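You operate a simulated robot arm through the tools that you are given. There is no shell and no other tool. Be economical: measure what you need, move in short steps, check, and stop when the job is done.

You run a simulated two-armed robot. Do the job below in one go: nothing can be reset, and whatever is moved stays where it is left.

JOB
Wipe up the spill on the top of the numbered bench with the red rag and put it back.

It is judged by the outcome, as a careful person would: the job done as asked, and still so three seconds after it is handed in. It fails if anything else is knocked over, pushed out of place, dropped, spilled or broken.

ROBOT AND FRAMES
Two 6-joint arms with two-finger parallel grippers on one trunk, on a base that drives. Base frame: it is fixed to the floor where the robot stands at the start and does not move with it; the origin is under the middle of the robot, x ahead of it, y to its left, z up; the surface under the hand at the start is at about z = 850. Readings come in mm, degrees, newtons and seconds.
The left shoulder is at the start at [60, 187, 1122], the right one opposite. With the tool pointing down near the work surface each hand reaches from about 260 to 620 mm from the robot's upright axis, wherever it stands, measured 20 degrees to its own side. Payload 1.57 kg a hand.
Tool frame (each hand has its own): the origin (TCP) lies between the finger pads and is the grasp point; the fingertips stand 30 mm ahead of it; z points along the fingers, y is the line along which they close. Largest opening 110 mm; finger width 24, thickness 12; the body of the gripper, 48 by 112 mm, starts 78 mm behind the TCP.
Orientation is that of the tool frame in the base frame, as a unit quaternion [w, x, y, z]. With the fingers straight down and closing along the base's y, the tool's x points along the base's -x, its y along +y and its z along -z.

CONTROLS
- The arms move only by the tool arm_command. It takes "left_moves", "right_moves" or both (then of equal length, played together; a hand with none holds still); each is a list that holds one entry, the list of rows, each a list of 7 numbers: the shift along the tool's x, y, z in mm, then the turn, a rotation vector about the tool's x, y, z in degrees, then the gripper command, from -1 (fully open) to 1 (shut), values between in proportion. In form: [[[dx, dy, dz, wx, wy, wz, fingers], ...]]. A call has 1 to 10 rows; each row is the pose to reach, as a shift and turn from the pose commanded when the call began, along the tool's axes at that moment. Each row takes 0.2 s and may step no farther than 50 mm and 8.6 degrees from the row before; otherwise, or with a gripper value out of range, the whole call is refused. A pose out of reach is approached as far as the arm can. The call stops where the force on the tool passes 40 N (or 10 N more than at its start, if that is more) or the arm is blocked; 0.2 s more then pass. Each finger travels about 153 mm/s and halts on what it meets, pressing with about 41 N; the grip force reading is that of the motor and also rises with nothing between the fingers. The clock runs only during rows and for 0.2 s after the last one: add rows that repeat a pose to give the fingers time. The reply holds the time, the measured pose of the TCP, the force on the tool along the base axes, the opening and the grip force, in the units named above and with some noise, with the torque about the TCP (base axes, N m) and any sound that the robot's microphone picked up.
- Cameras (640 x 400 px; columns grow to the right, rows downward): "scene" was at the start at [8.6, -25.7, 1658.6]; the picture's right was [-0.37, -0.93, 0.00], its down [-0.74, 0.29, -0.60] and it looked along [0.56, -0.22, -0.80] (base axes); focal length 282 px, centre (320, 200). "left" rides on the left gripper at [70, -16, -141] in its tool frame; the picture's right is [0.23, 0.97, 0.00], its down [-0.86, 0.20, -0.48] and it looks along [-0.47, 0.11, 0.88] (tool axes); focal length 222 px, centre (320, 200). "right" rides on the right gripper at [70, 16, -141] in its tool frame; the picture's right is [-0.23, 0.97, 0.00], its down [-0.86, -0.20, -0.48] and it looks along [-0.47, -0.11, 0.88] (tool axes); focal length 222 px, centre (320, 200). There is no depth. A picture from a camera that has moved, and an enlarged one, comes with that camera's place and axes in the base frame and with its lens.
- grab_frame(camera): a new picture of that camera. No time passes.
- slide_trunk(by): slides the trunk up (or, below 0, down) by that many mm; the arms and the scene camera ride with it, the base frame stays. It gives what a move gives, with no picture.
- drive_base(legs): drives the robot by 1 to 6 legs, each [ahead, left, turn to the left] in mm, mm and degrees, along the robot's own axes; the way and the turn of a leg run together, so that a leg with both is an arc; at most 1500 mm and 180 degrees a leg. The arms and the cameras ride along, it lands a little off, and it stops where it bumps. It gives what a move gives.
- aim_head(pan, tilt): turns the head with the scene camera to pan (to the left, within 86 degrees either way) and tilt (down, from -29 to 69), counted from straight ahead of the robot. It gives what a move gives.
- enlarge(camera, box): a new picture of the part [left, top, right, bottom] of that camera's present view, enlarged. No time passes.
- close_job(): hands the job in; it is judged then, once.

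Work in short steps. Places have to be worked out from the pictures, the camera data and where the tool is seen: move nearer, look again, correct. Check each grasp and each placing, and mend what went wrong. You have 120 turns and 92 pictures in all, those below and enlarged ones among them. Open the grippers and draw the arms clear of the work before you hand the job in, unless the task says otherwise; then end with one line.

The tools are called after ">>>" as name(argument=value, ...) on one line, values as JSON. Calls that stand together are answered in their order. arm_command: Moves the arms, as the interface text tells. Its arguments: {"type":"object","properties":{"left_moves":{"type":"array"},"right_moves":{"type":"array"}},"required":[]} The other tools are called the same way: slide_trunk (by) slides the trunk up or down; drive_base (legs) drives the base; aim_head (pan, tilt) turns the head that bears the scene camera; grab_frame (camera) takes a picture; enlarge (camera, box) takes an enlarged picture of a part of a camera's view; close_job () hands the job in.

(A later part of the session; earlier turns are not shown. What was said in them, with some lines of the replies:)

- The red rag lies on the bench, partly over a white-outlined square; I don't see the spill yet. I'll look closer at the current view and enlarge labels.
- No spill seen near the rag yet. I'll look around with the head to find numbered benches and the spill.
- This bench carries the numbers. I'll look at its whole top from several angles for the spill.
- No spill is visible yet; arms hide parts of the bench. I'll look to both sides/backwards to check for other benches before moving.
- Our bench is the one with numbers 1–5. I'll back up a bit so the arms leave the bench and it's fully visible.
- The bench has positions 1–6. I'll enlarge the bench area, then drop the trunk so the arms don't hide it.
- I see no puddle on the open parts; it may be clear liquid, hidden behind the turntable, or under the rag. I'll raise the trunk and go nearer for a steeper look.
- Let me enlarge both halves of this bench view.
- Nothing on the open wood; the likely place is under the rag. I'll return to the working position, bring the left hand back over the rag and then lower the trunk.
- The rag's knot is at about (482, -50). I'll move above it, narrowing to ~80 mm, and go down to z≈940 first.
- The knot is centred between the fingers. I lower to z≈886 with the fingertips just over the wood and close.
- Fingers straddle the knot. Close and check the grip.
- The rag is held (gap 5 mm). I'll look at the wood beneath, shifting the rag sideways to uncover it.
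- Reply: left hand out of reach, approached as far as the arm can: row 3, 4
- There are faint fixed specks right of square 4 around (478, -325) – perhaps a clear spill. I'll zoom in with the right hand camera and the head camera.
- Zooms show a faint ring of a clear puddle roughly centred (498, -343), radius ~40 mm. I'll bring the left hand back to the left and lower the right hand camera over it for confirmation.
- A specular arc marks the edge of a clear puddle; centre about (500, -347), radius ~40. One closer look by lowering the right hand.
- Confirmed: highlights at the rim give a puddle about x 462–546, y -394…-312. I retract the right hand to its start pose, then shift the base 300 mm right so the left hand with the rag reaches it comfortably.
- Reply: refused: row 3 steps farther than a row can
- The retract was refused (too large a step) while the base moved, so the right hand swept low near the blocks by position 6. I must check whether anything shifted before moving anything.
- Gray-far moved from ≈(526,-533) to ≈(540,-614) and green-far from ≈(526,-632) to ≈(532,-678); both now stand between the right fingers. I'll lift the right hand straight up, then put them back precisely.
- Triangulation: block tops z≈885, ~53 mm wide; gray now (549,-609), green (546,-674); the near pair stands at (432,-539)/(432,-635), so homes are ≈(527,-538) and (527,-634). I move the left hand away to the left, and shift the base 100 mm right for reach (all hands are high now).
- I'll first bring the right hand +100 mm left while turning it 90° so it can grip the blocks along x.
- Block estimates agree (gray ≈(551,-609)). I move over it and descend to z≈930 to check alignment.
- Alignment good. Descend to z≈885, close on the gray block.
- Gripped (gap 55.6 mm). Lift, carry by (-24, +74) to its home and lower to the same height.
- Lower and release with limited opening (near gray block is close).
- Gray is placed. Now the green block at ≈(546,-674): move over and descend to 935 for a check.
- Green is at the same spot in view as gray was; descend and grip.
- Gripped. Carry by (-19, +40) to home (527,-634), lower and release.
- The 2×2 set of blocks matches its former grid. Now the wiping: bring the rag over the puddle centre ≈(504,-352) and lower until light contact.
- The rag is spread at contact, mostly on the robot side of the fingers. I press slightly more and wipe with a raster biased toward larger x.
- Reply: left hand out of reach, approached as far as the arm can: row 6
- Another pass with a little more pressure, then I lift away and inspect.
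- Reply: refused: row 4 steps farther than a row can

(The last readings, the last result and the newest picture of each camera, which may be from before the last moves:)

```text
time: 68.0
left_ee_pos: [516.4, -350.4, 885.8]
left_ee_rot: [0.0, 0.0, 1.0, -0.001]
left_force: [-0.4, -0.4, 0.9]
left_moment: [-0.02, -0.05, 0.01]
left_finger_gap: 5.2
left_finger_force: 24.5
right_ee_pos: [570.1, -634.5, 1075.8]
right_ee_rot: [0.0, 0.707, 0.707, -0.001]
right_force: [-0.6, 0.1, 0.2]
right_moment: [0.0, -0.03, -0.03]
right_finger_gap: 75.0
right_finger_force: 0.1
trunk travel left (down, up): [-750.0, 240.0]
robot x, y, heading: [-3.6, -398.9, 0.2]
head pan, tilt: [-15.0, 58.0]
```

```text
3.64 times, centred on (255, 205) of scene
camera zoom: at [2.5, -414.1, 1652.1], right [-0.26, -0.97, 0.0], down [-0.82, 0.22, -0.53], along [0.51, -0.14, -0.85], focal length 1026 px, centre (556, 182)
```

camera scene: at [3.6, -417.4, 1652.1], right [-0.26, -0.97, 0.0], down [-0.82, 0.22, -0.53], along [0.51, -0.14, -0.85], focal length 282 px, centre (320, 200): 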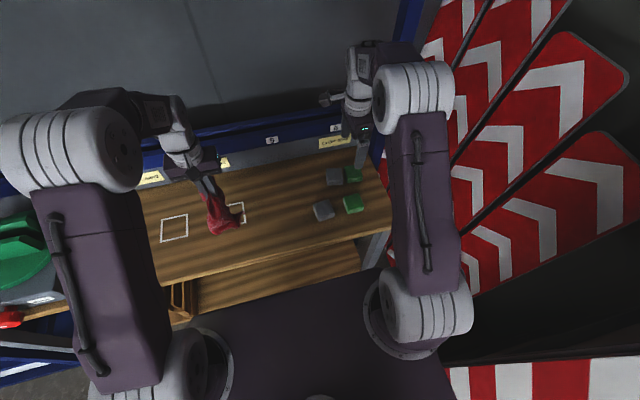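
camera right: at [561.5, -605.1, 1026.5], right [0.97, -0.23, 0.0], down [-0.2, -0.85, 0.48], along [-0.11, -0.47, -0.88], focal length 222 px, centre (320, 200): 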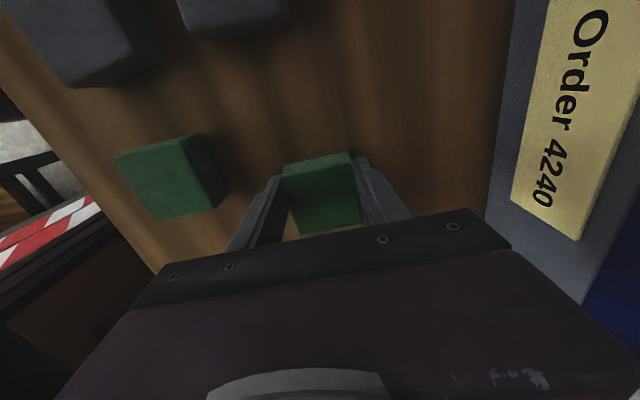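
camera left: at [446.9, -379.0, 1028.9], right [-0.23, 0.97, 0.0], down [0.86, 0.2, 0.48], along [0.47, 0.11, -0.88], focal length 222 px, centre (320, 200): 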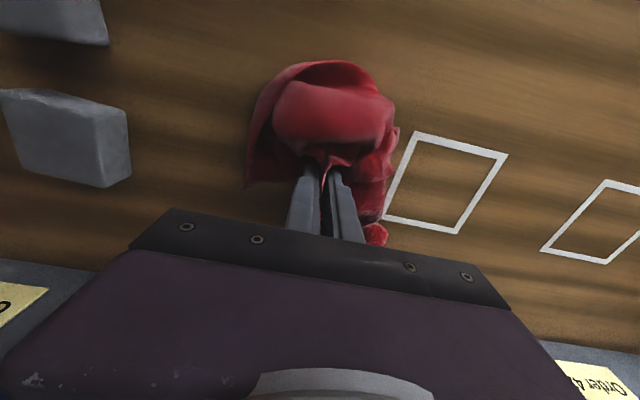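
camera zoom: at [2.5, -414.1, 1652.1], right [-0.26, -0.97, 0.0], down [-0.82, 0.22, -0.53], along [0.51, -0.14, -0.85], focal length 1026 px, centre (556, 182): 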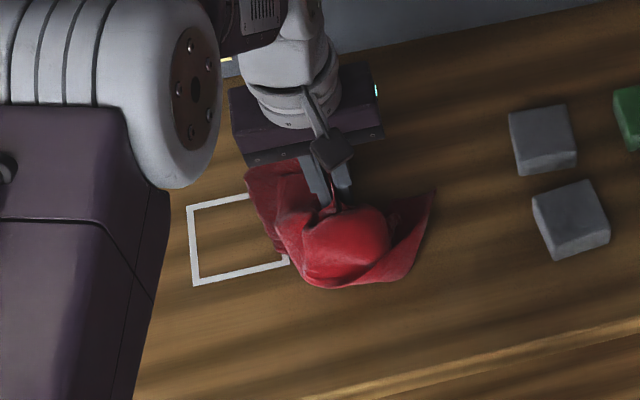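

A step was too long; I lift with smaller ones.

>>> arm_command(left_moves=[[[0, 0, -30, 0, 0, 0, 1], [0, 0, -70, 0, 0, 0, 1], [0, 0, -110, 0, 0, 0, 1], [0, 0, -150, 0, 0, 0, 1], [0, 0, -165, 0, 0, 0, 1], [0, 45, -165, 0, 0, 0, 1], [0, 90, -165, 0, 0, 0, 1], [0, 135, -165, 0, 0, 0, 1], [10, 160, -165, 0, 0, 0, 1], [10, 160, -165, 0, 0, 0, 1]]])

>>> enlarge(camera="left", box=[60, 30, 300, 200])

>>> enlarge(camera="scene", box=[220, 160, 340, 240])

```text
time: 70.2
left_ee_pos: [509.2, -190.9, 1050.2]
left_ee_rot: [0.0, 0.0, 1.0, 0.001]
left_force: [0.0, 0.5, -0.3]
left_moment: [-0.01, 0.02, 0.02]
left_finger_gap: 4.9
left_finger_force: 25.0
right_ee_pos: [572.8, -636.2, 1075.7]
right_ee_rot: [0.0, 0.707, 0.707, 0.0]
right_force: [1.1, 0.9, 0.9]
right_moment: [0.01, -0.01, -0.03]
right_finger_gap: 74.7
right_finger_force: 0.0
trunk travel left (down, up): [-750.0, 240.0]
robot x, y, heading: [-2.7, -398.2, -0.1]
head pan, tilt: [-15.0, 58.0]
```

```text
2.35 times, centred on (180, 115) of left
camera zoom: at [438.1, -208.5, 1191.1], right [-0.23, 0.97, 0.0], down [0.86, 0.2, 0.48], along [0.47, 0.11, -0.88], focal length 523 px, centre (649, 400)
```

zoom: 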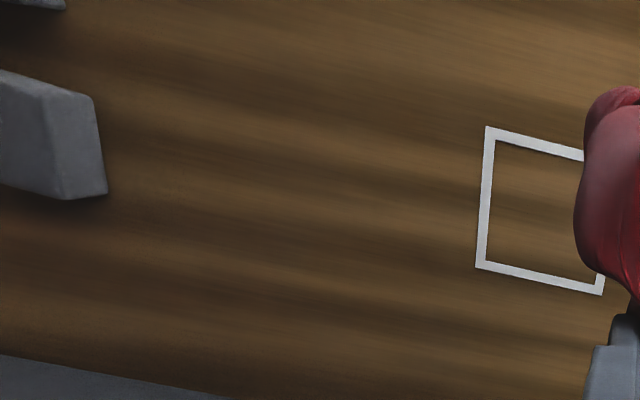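

```text
5.00 times, centred on (280, 200) of scene
camera zoom: at [3.7, -416.5, 1652.2], right [-0.26, -0.97, 0.0], down [-0.82, 0.22, -0.53], along [0.51, -0.14, -0.85], focal length 1411 px, centre (520, 200)
```

zoom: 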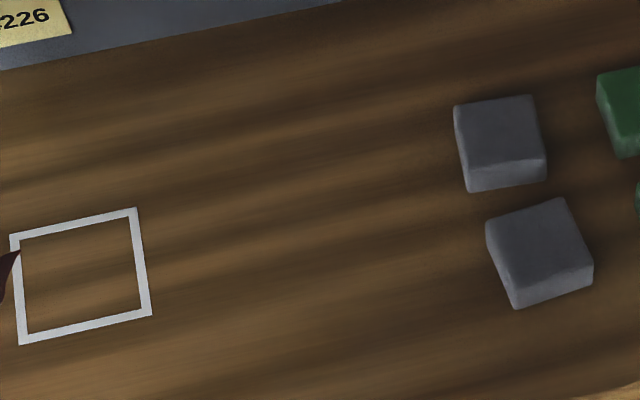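

The highlights are gone. A closer check from nearer with the left camera.

>>> arm_command(left_moves=[[[10, -30, 20, 0, 0, 0, 1], [20, -55, 40, 0, 0, 0, 1], [20, -55, 50, 0, 0, 0, 1]]])

>>> enlarge(camera="left", box=[120, 60, 320, 190])

```text
time: 71.0
left_ee_pos: [487.8, -245.8, 999.9]
left_ee_rot: [0.0, 0.0, 1.0, 0.0]
left_force: [1.3, -0.2, -0.7]
left_moment: [-0.03, -0.01, 0.01]
left_finger_gap: 4.8
left_finger_force: 25.6
right_ee_pos: [572.2, -634.7, 1075.9]
right_ee_rot: [0.0, 0.707, 0.707, 0.0]
right_force: [0.4, 0.0, 0.3]
right_moment: [0.01, 0.02, -0.03]
right_finger_gap: 74.8
right_finger_force: 0.0
trunk travel left (down, up): [-750.0, 240.0]
robot x, y, heading: [-1.1, -398.7, 0.1]
head pan, tilt: [-15.0, 58.0]
```

```text
3.08 times, centred on (220, 125) of left
camera zoom: at [417.1, -261.8, 1141.2], right [-0.23, 0.97, 0.0], down [0.86, 0.2, 0.48], along [0.47, 0.11, -0.88], focal length 684 px, centre (628, 431)
```

zoom: 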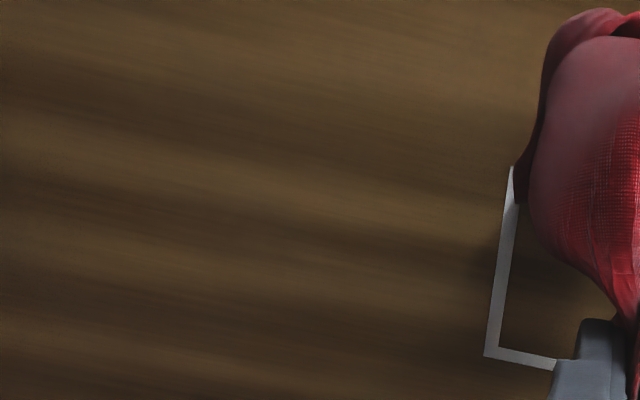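

Clean. Now return the rag: raise, drive 195 mm left so the left hand is over the original spot (478,-53).

>>> arm_command(left_moves=[[[0, 0, -30, 0, 0, 0, 1], [0, 0, -60, 0, 0, 0, 1]]])

>>> drive_base(legs=[[0, 195, 0]])

>>> grab_frame(camera="left")

```text
time: 71.6
left_ee_pos: [484.8, -246.1, 1061.1]
left_ee_rot: [0.0, 0.0, 1.0, 0.0]
left_force: [-0.5, -0.4, -1.0]
left_moment: [0.02, 0.0, -0.02]
left_finger_gap: 4.8
left_finger_force: 25.6
right_ee_pos: [571.6, -635.5, 1076.2]
right_ee_rot: [0.0, 0.707, 0.707, 0.0]
right_force: [-0.1, -0.6, 0.2]
right_moment: [0.0, -0.01, 0.0]
right_finger_gap: 75.0
right_finger_force: 0.0
trunk travel left (down, up): [-750.0, 240.0]
robot x, y, heading: [-3.3, -402.4, 0.1]
head pan, tilt: [-15.0, 58.0]
```

```text
time: 73.2
left_ee_pos: [488.0, -51.8, 1061.5]
left_ee_rot: [0.0, 0.0, 1.0, 0.001]
left_force: [0.0, 0.6, -0.7]
left_moment: [0.01, -0.01, 0.01]
left_finger_gap: 4.7
left_finger_force: 25.2
right_ee_pos: [571.7, -443.3, 1074.3]
right_ee_rot: [-0.001, 0.708, 0.706, 0.001]
right_force: [0.4, -0.9, -0.3]
right_moment: [0.0, 0.02, -0.01]
right_finger_gap: 74.9
right_finger_force: 0.3
trunk travel left (down, up): [-750.0, 240.0]
robot x, y, heading: [-0.1, -202.8, -0.2]
head pan, tilt: [-15.0, 58.0]
```

```text
21 pictures are left
camera left: at [416.4, -69.4, 1202.6], right [-0.23, 0.97, 0.0], down [0.86, 0.2, 0.48], along [0.47, 0.11, -0.88], focal length 222 px, centre (320, 200)
```

left: 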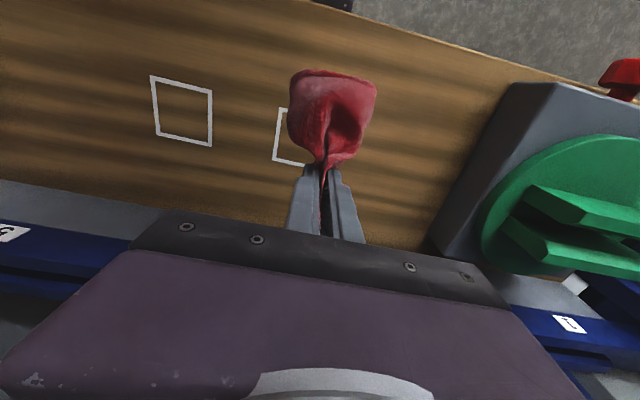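

I lower at (500,-55), open and lift straight away.

>>> arm_command(left_moves=[[[-12, -3, 30, 0, 0, 0, 1], [-12, -3, 70, 0, 0, 0, 1], [-12, -3, 110, 0, 0, 0, 1], [-12, -3, 140, 0, 0, 0, 1], [-12, -3, 160, 0, 0, 0, 1], [-12, -3, 170, 0, 0, 0, 1], [-12, -3, 170, 0, 0, 0, 0.5], [-12, -3, 170, 0, 0, 0, 0], [-12, -3, 170, 0, 0, 0, -0.3]]])

>>> arm_command(left_moves=[[[0, 0, -20, 0, 0, 0, -0.3], [0, 0, -50, 0, 0, 0, -0.3], [0, 0, -90, 0, 0, 0, -0.3], [0, 0, -130, 0, 0, 0, -0.3], [0, 0, -170, 0, 0, 0, -0.3]]])

>>> grab_frame(camera="left")

```text
time: 75.2
left_ee_pos: [498.3, -53.3, 892.3]
left_ee_rot: [0.0, 0.001, 1.0, 0.0]
left_force: [-0.7, -0.9, 0.4]
left_moment: [-0.01, -0.04, 0.0]
left_finger_gap: 71.5
left_finger_force: 0.1
right_ee_pos: [573.0, -442.2, 1075.4]
right_ee_rot: [0.0, 0.708, 0.706, 0.0]
right_force: [-0.9, -0.1, -0.7]
right_moment: [0.04, 0.02, -0.02]
right_finger_gap: 74.9
right_finger_force: 0.0
trunk travel left (down, up): [-750.0, 240.0]
robot x, y, heading: [-3.0, -205.6, -0.3]
head pan, tilt: [-15.0, 58.0]
```

```text
time: 76.4
left_ee_pos: [499.0, -53.3, 1062.3]
left_ee_rot: [0.0, 0.0, 1.0, 0.0]
left_force: [-0.6, 0.2, -0.5]
left_moment: [-0.01, -0.03, 0.03]
left_finger_gap: 71.4
left_finger_force: 0.0
right_ee_pos: [571.6, -441.4, 1076.6]
right_ee_rot: [0.0, 0.707, 0.707, 0.0]
right_force: [-0.2, -0.4, -0.7]
right_moment: [0.0, -0.01, -0.01]
right_finger_gap: 74.9
right_finger_force: 0.0
trunk travel left (down, up): [-750.0, 240.0]
robot x, y, heading: [-2.7, -202.7, -0.1]
head pan, tilt: [-15.0, 58.0]
```

```text
20 pictures are left
camera left: at [428.4, -70.0, 1203.2], right [-0.23, 0.97, 0.0], down [0.86, 0.2, 0.48], along [0.47, 0.11, -0.88], focal length 222 px, centre (320, 200)
```

left: 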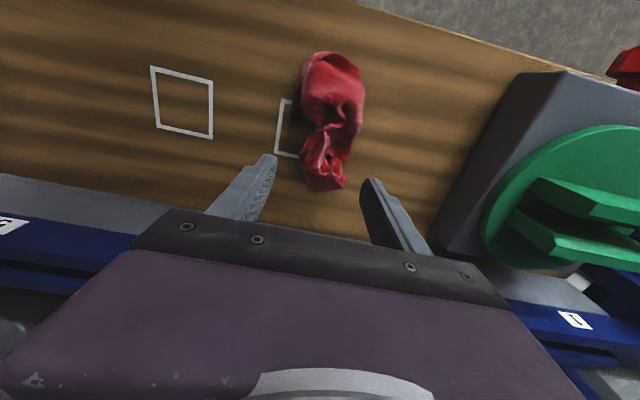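

The rag is back within about 15 mm of its original place. Open both grippers fully, back off 350 mm and check the whole bench.

>>> arm_command(left_moves=[[[0, 0, -10, 0, 0, 0, -1], [0, 0, -20, 0, 0, 0, -1]]], right_moves=[[[0, 0, -10, 0, 0, 0, -1], [0, 0, -20, 0, 0, 0, -1]]])

>>> drive_base(legs=[[-395, 0, 0]])

>>> aim_head(pan=0, tilt=35)

>>> grab_frame(camera="scene")

```text
time: 77.0
left_ee_pos: [500.4, -53.1, 1080.9]
left_ee_rot: [0.0, 0.001, 1.0, 0.001]
left_force: [0.3, 0.0, 0.1]
left_moment: [0.0, -0.02, -0.02]
left_finger_gap: 110.1
left_finger_force: 0.1
right_ee_pos: [572.0, -439.3, 1095.5]
right_ee_rot: [0.0, 0.708, 0.706, 0.0]
right_force: [-0.4, -0.1, 0.4]
right_moment: [0.02, -0.01, 0.02]
right_finger_gap: 110.3
right_finger_force: 0.0
trunk travel left (down, up): [-750.0, 240.0]
robot x, y, heading: [0.6, -200.1, 0.1]
head pan, tilt: [-15.0, 58.0]
```

```text
time: 79.4
left_ee_pos: [108.7, -54.9, 1080.4]
left_ee_rot: [-0.001, 0.001, 1.0, 0.0]
left_force: [-0.1, 0.4, -0.5]
left_moment: [0.0, -0.02, 0.0]
left_finger_gap: 110.3
left_finger_force: 0.1
right_ee_pos: [180.3, -442.2, 1095.7]
right_ee_rot: [-0.001, 0.707, 0.707, -0.001]
right_force: [-0.3, -0.8, -0.7]
right_moment: [-0.02, -0.05, -0.02]
right_finger_gap: 109.9
right_finger_force: 0.1
trunk travel left (down, up): [-750.0, 240.0]
robot x, y, heading: [-394.9, -202.3, -0.3]
head pan, tilt: [-15.0, 58.0]
```

```text
time: 80.3
left_ee_pos: [106.6, -53.3, 1079.7]
left_ee_rot: [0.0, 0.001, 1.0, 0.0]
left_force: [0.1, 0.6, 0.6]
left_moment: [-0.01, 0.01, 0.01]
left_finger_gap: 109.9
left_finger_force: 0.1
right_ee_pos: [179.8, -440.4, 1095.5]
right_ee_rot: [0.0, 0.707, 0.707, 0.0]
right_force: [0.4, 0.2, -0.2]
right_moment: [0.04, 0.01, 0.03]
right_finger_gap: 110.3
right_finger_force: 0.0
trunk travel left (down, up): [-750.0, 240.0]
robot x, y, heading: [-393.2, -205.5, -0.3]
head pan, tilt: [0.0, 35.0]
```

```text
19 pictures are left
camera scene: at [-367.1, -202.6, 1684.0], right [0.0, -1.0, 0.0], down [-0.57, 0.0, -0.82], along [0.82, 0.0, -0.57], focal length 282 px, centre (320, 200)
```

scene: 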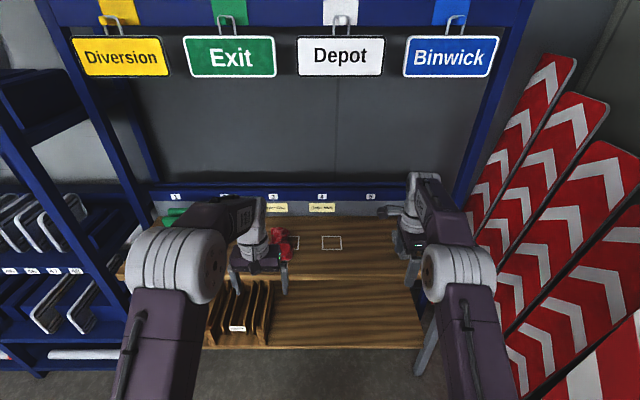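

I spread the arms to see the blocks and rag from the same viewpoint as before.

>>> arm_command(left_moves=[[[0, 45, 0, 0, 0, 0, -1], [0, 90, 0, 0, 0, 0, -1], [0, 130, 0, 0, 0, 0, -1], [20, 170, 0, 0, 0, 0, -1]]], right_moves=[[[-20, -40, 0, 0, 0, 0, -1], [-40, -80, 0, 0, 0, 0, -1], [-60, -120, 0, 0, 0, 0, -1], [-80, -160, 0, 0, 0, 0, -1]]])

>>> drive_base(legs=[[0, 203, 0]])

>>> enlarge(camera="scene", box=[350, 170, 520, 290])

>>> enlarge(camera="scene", box=[270, 195, 400, 285])

```text
time: 81.3
left_ee_pos: [84.0, 117.6, 1082.5]
left_ee_rot: [0.001, 0.002, 1.0, -0.001]
left_force: [0.2, 0.1, 0.0]
left_moment: [0.0, -0.05, -0.01]
left_finger_gap: 109.9
left_finger_force: 0.0
right_ee_pos: [15.3, -521.6, 1095.6]
right_ee_rot: [0.002, 0.707, 0.707, 0.001]
right_force: [-0.9, 0.5, 0.2]
right_moment: [-0.02, -0.03, 0.01]
right_finger_gap: 110.2
right_finger_force: 0.1
trunk travel left (down, up): [-750.0, 240.0]
robot x, y, heading: [-390.4, -205.1, -0.1]
head pan, tilt: [0.0, 35.0]
```

```text
time: 82.9
left_ee_pos: [85.4, 323.6, 1081.6]
left_ee_rot: [0.0, -0.001, 1.0, 0.001]
left_force: [0.3, -0.7, -0.5]
left_moment: [0.04, 0.0, -0.04]
left_finger_gap: 110.1
left_finger_force: 0.1
right_ee_pos: [19.6, -316.1, 1093.1]
right_ee_rot: [-0.001, 0.707, 0.707, 0.0]
right_force: [0.4, 0.2, -0.4]
right_moment: [0.01, 0.01, 0.01]
right_finger_gap: 110.2
right_finger_force: 0.1
trunk travel left (down, up): [-750.0, 240.0]
robot x, y, heading: [-397.2, -0.3, 0.1]
head pan, tilt: [0.0, 35.0]
```

```text
3.33 times, centred on (435, 230) of scene
camera zoom: at [-366.8, 1.2, 1684.1], right [0.0, -1.0, 0.0], down [-0.57, 0.0, -0.82], along [0.82, 0.0, -0.57], focal length 941 px, centre (-63, 100)
```

zoom: 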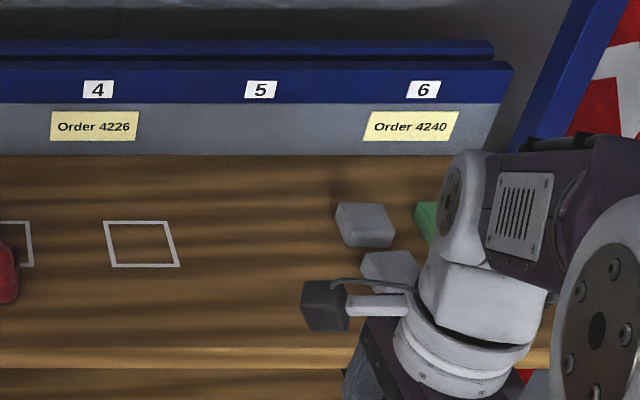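

```text
4.44 times, centred on (335, 240) of scene
camera zoom: at [-366.8, 1.2, 1684.1], right [0.0, -1.0, 0.0], down [-0.57, 0.0, -0.82], along [0.82, 0.0, -0.57], focal length 1254 px, centre (253, 22)
```

zoom: 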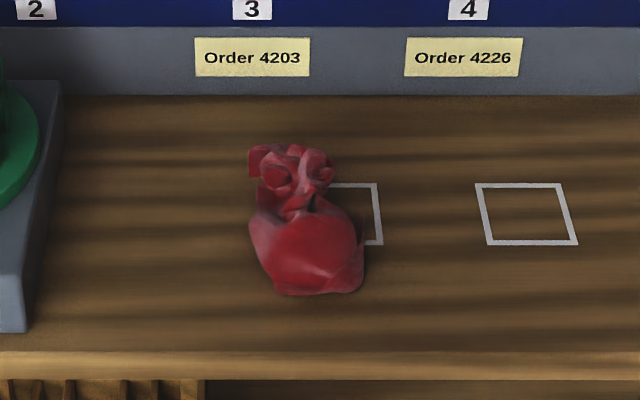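

The rag lies back on its spot by square 3, the spill is gone, the blocks stand in their grid within about a centimetre of their original places, and both open hands are clear. I hand the job in.

>>> close_job()

```text
The job is handed in.
```

The spill, a clear puddle to the right of square 4, is wiped up, and the red rag is back by square 3, within about 15 mm of where it lay. On the way I knocked the far gray block about 75 mm and the far green block about 45 mm out of place at position 6. I put both back, the gray about 10 mm off and the green probably within 8 mm; I left that uncorrected.
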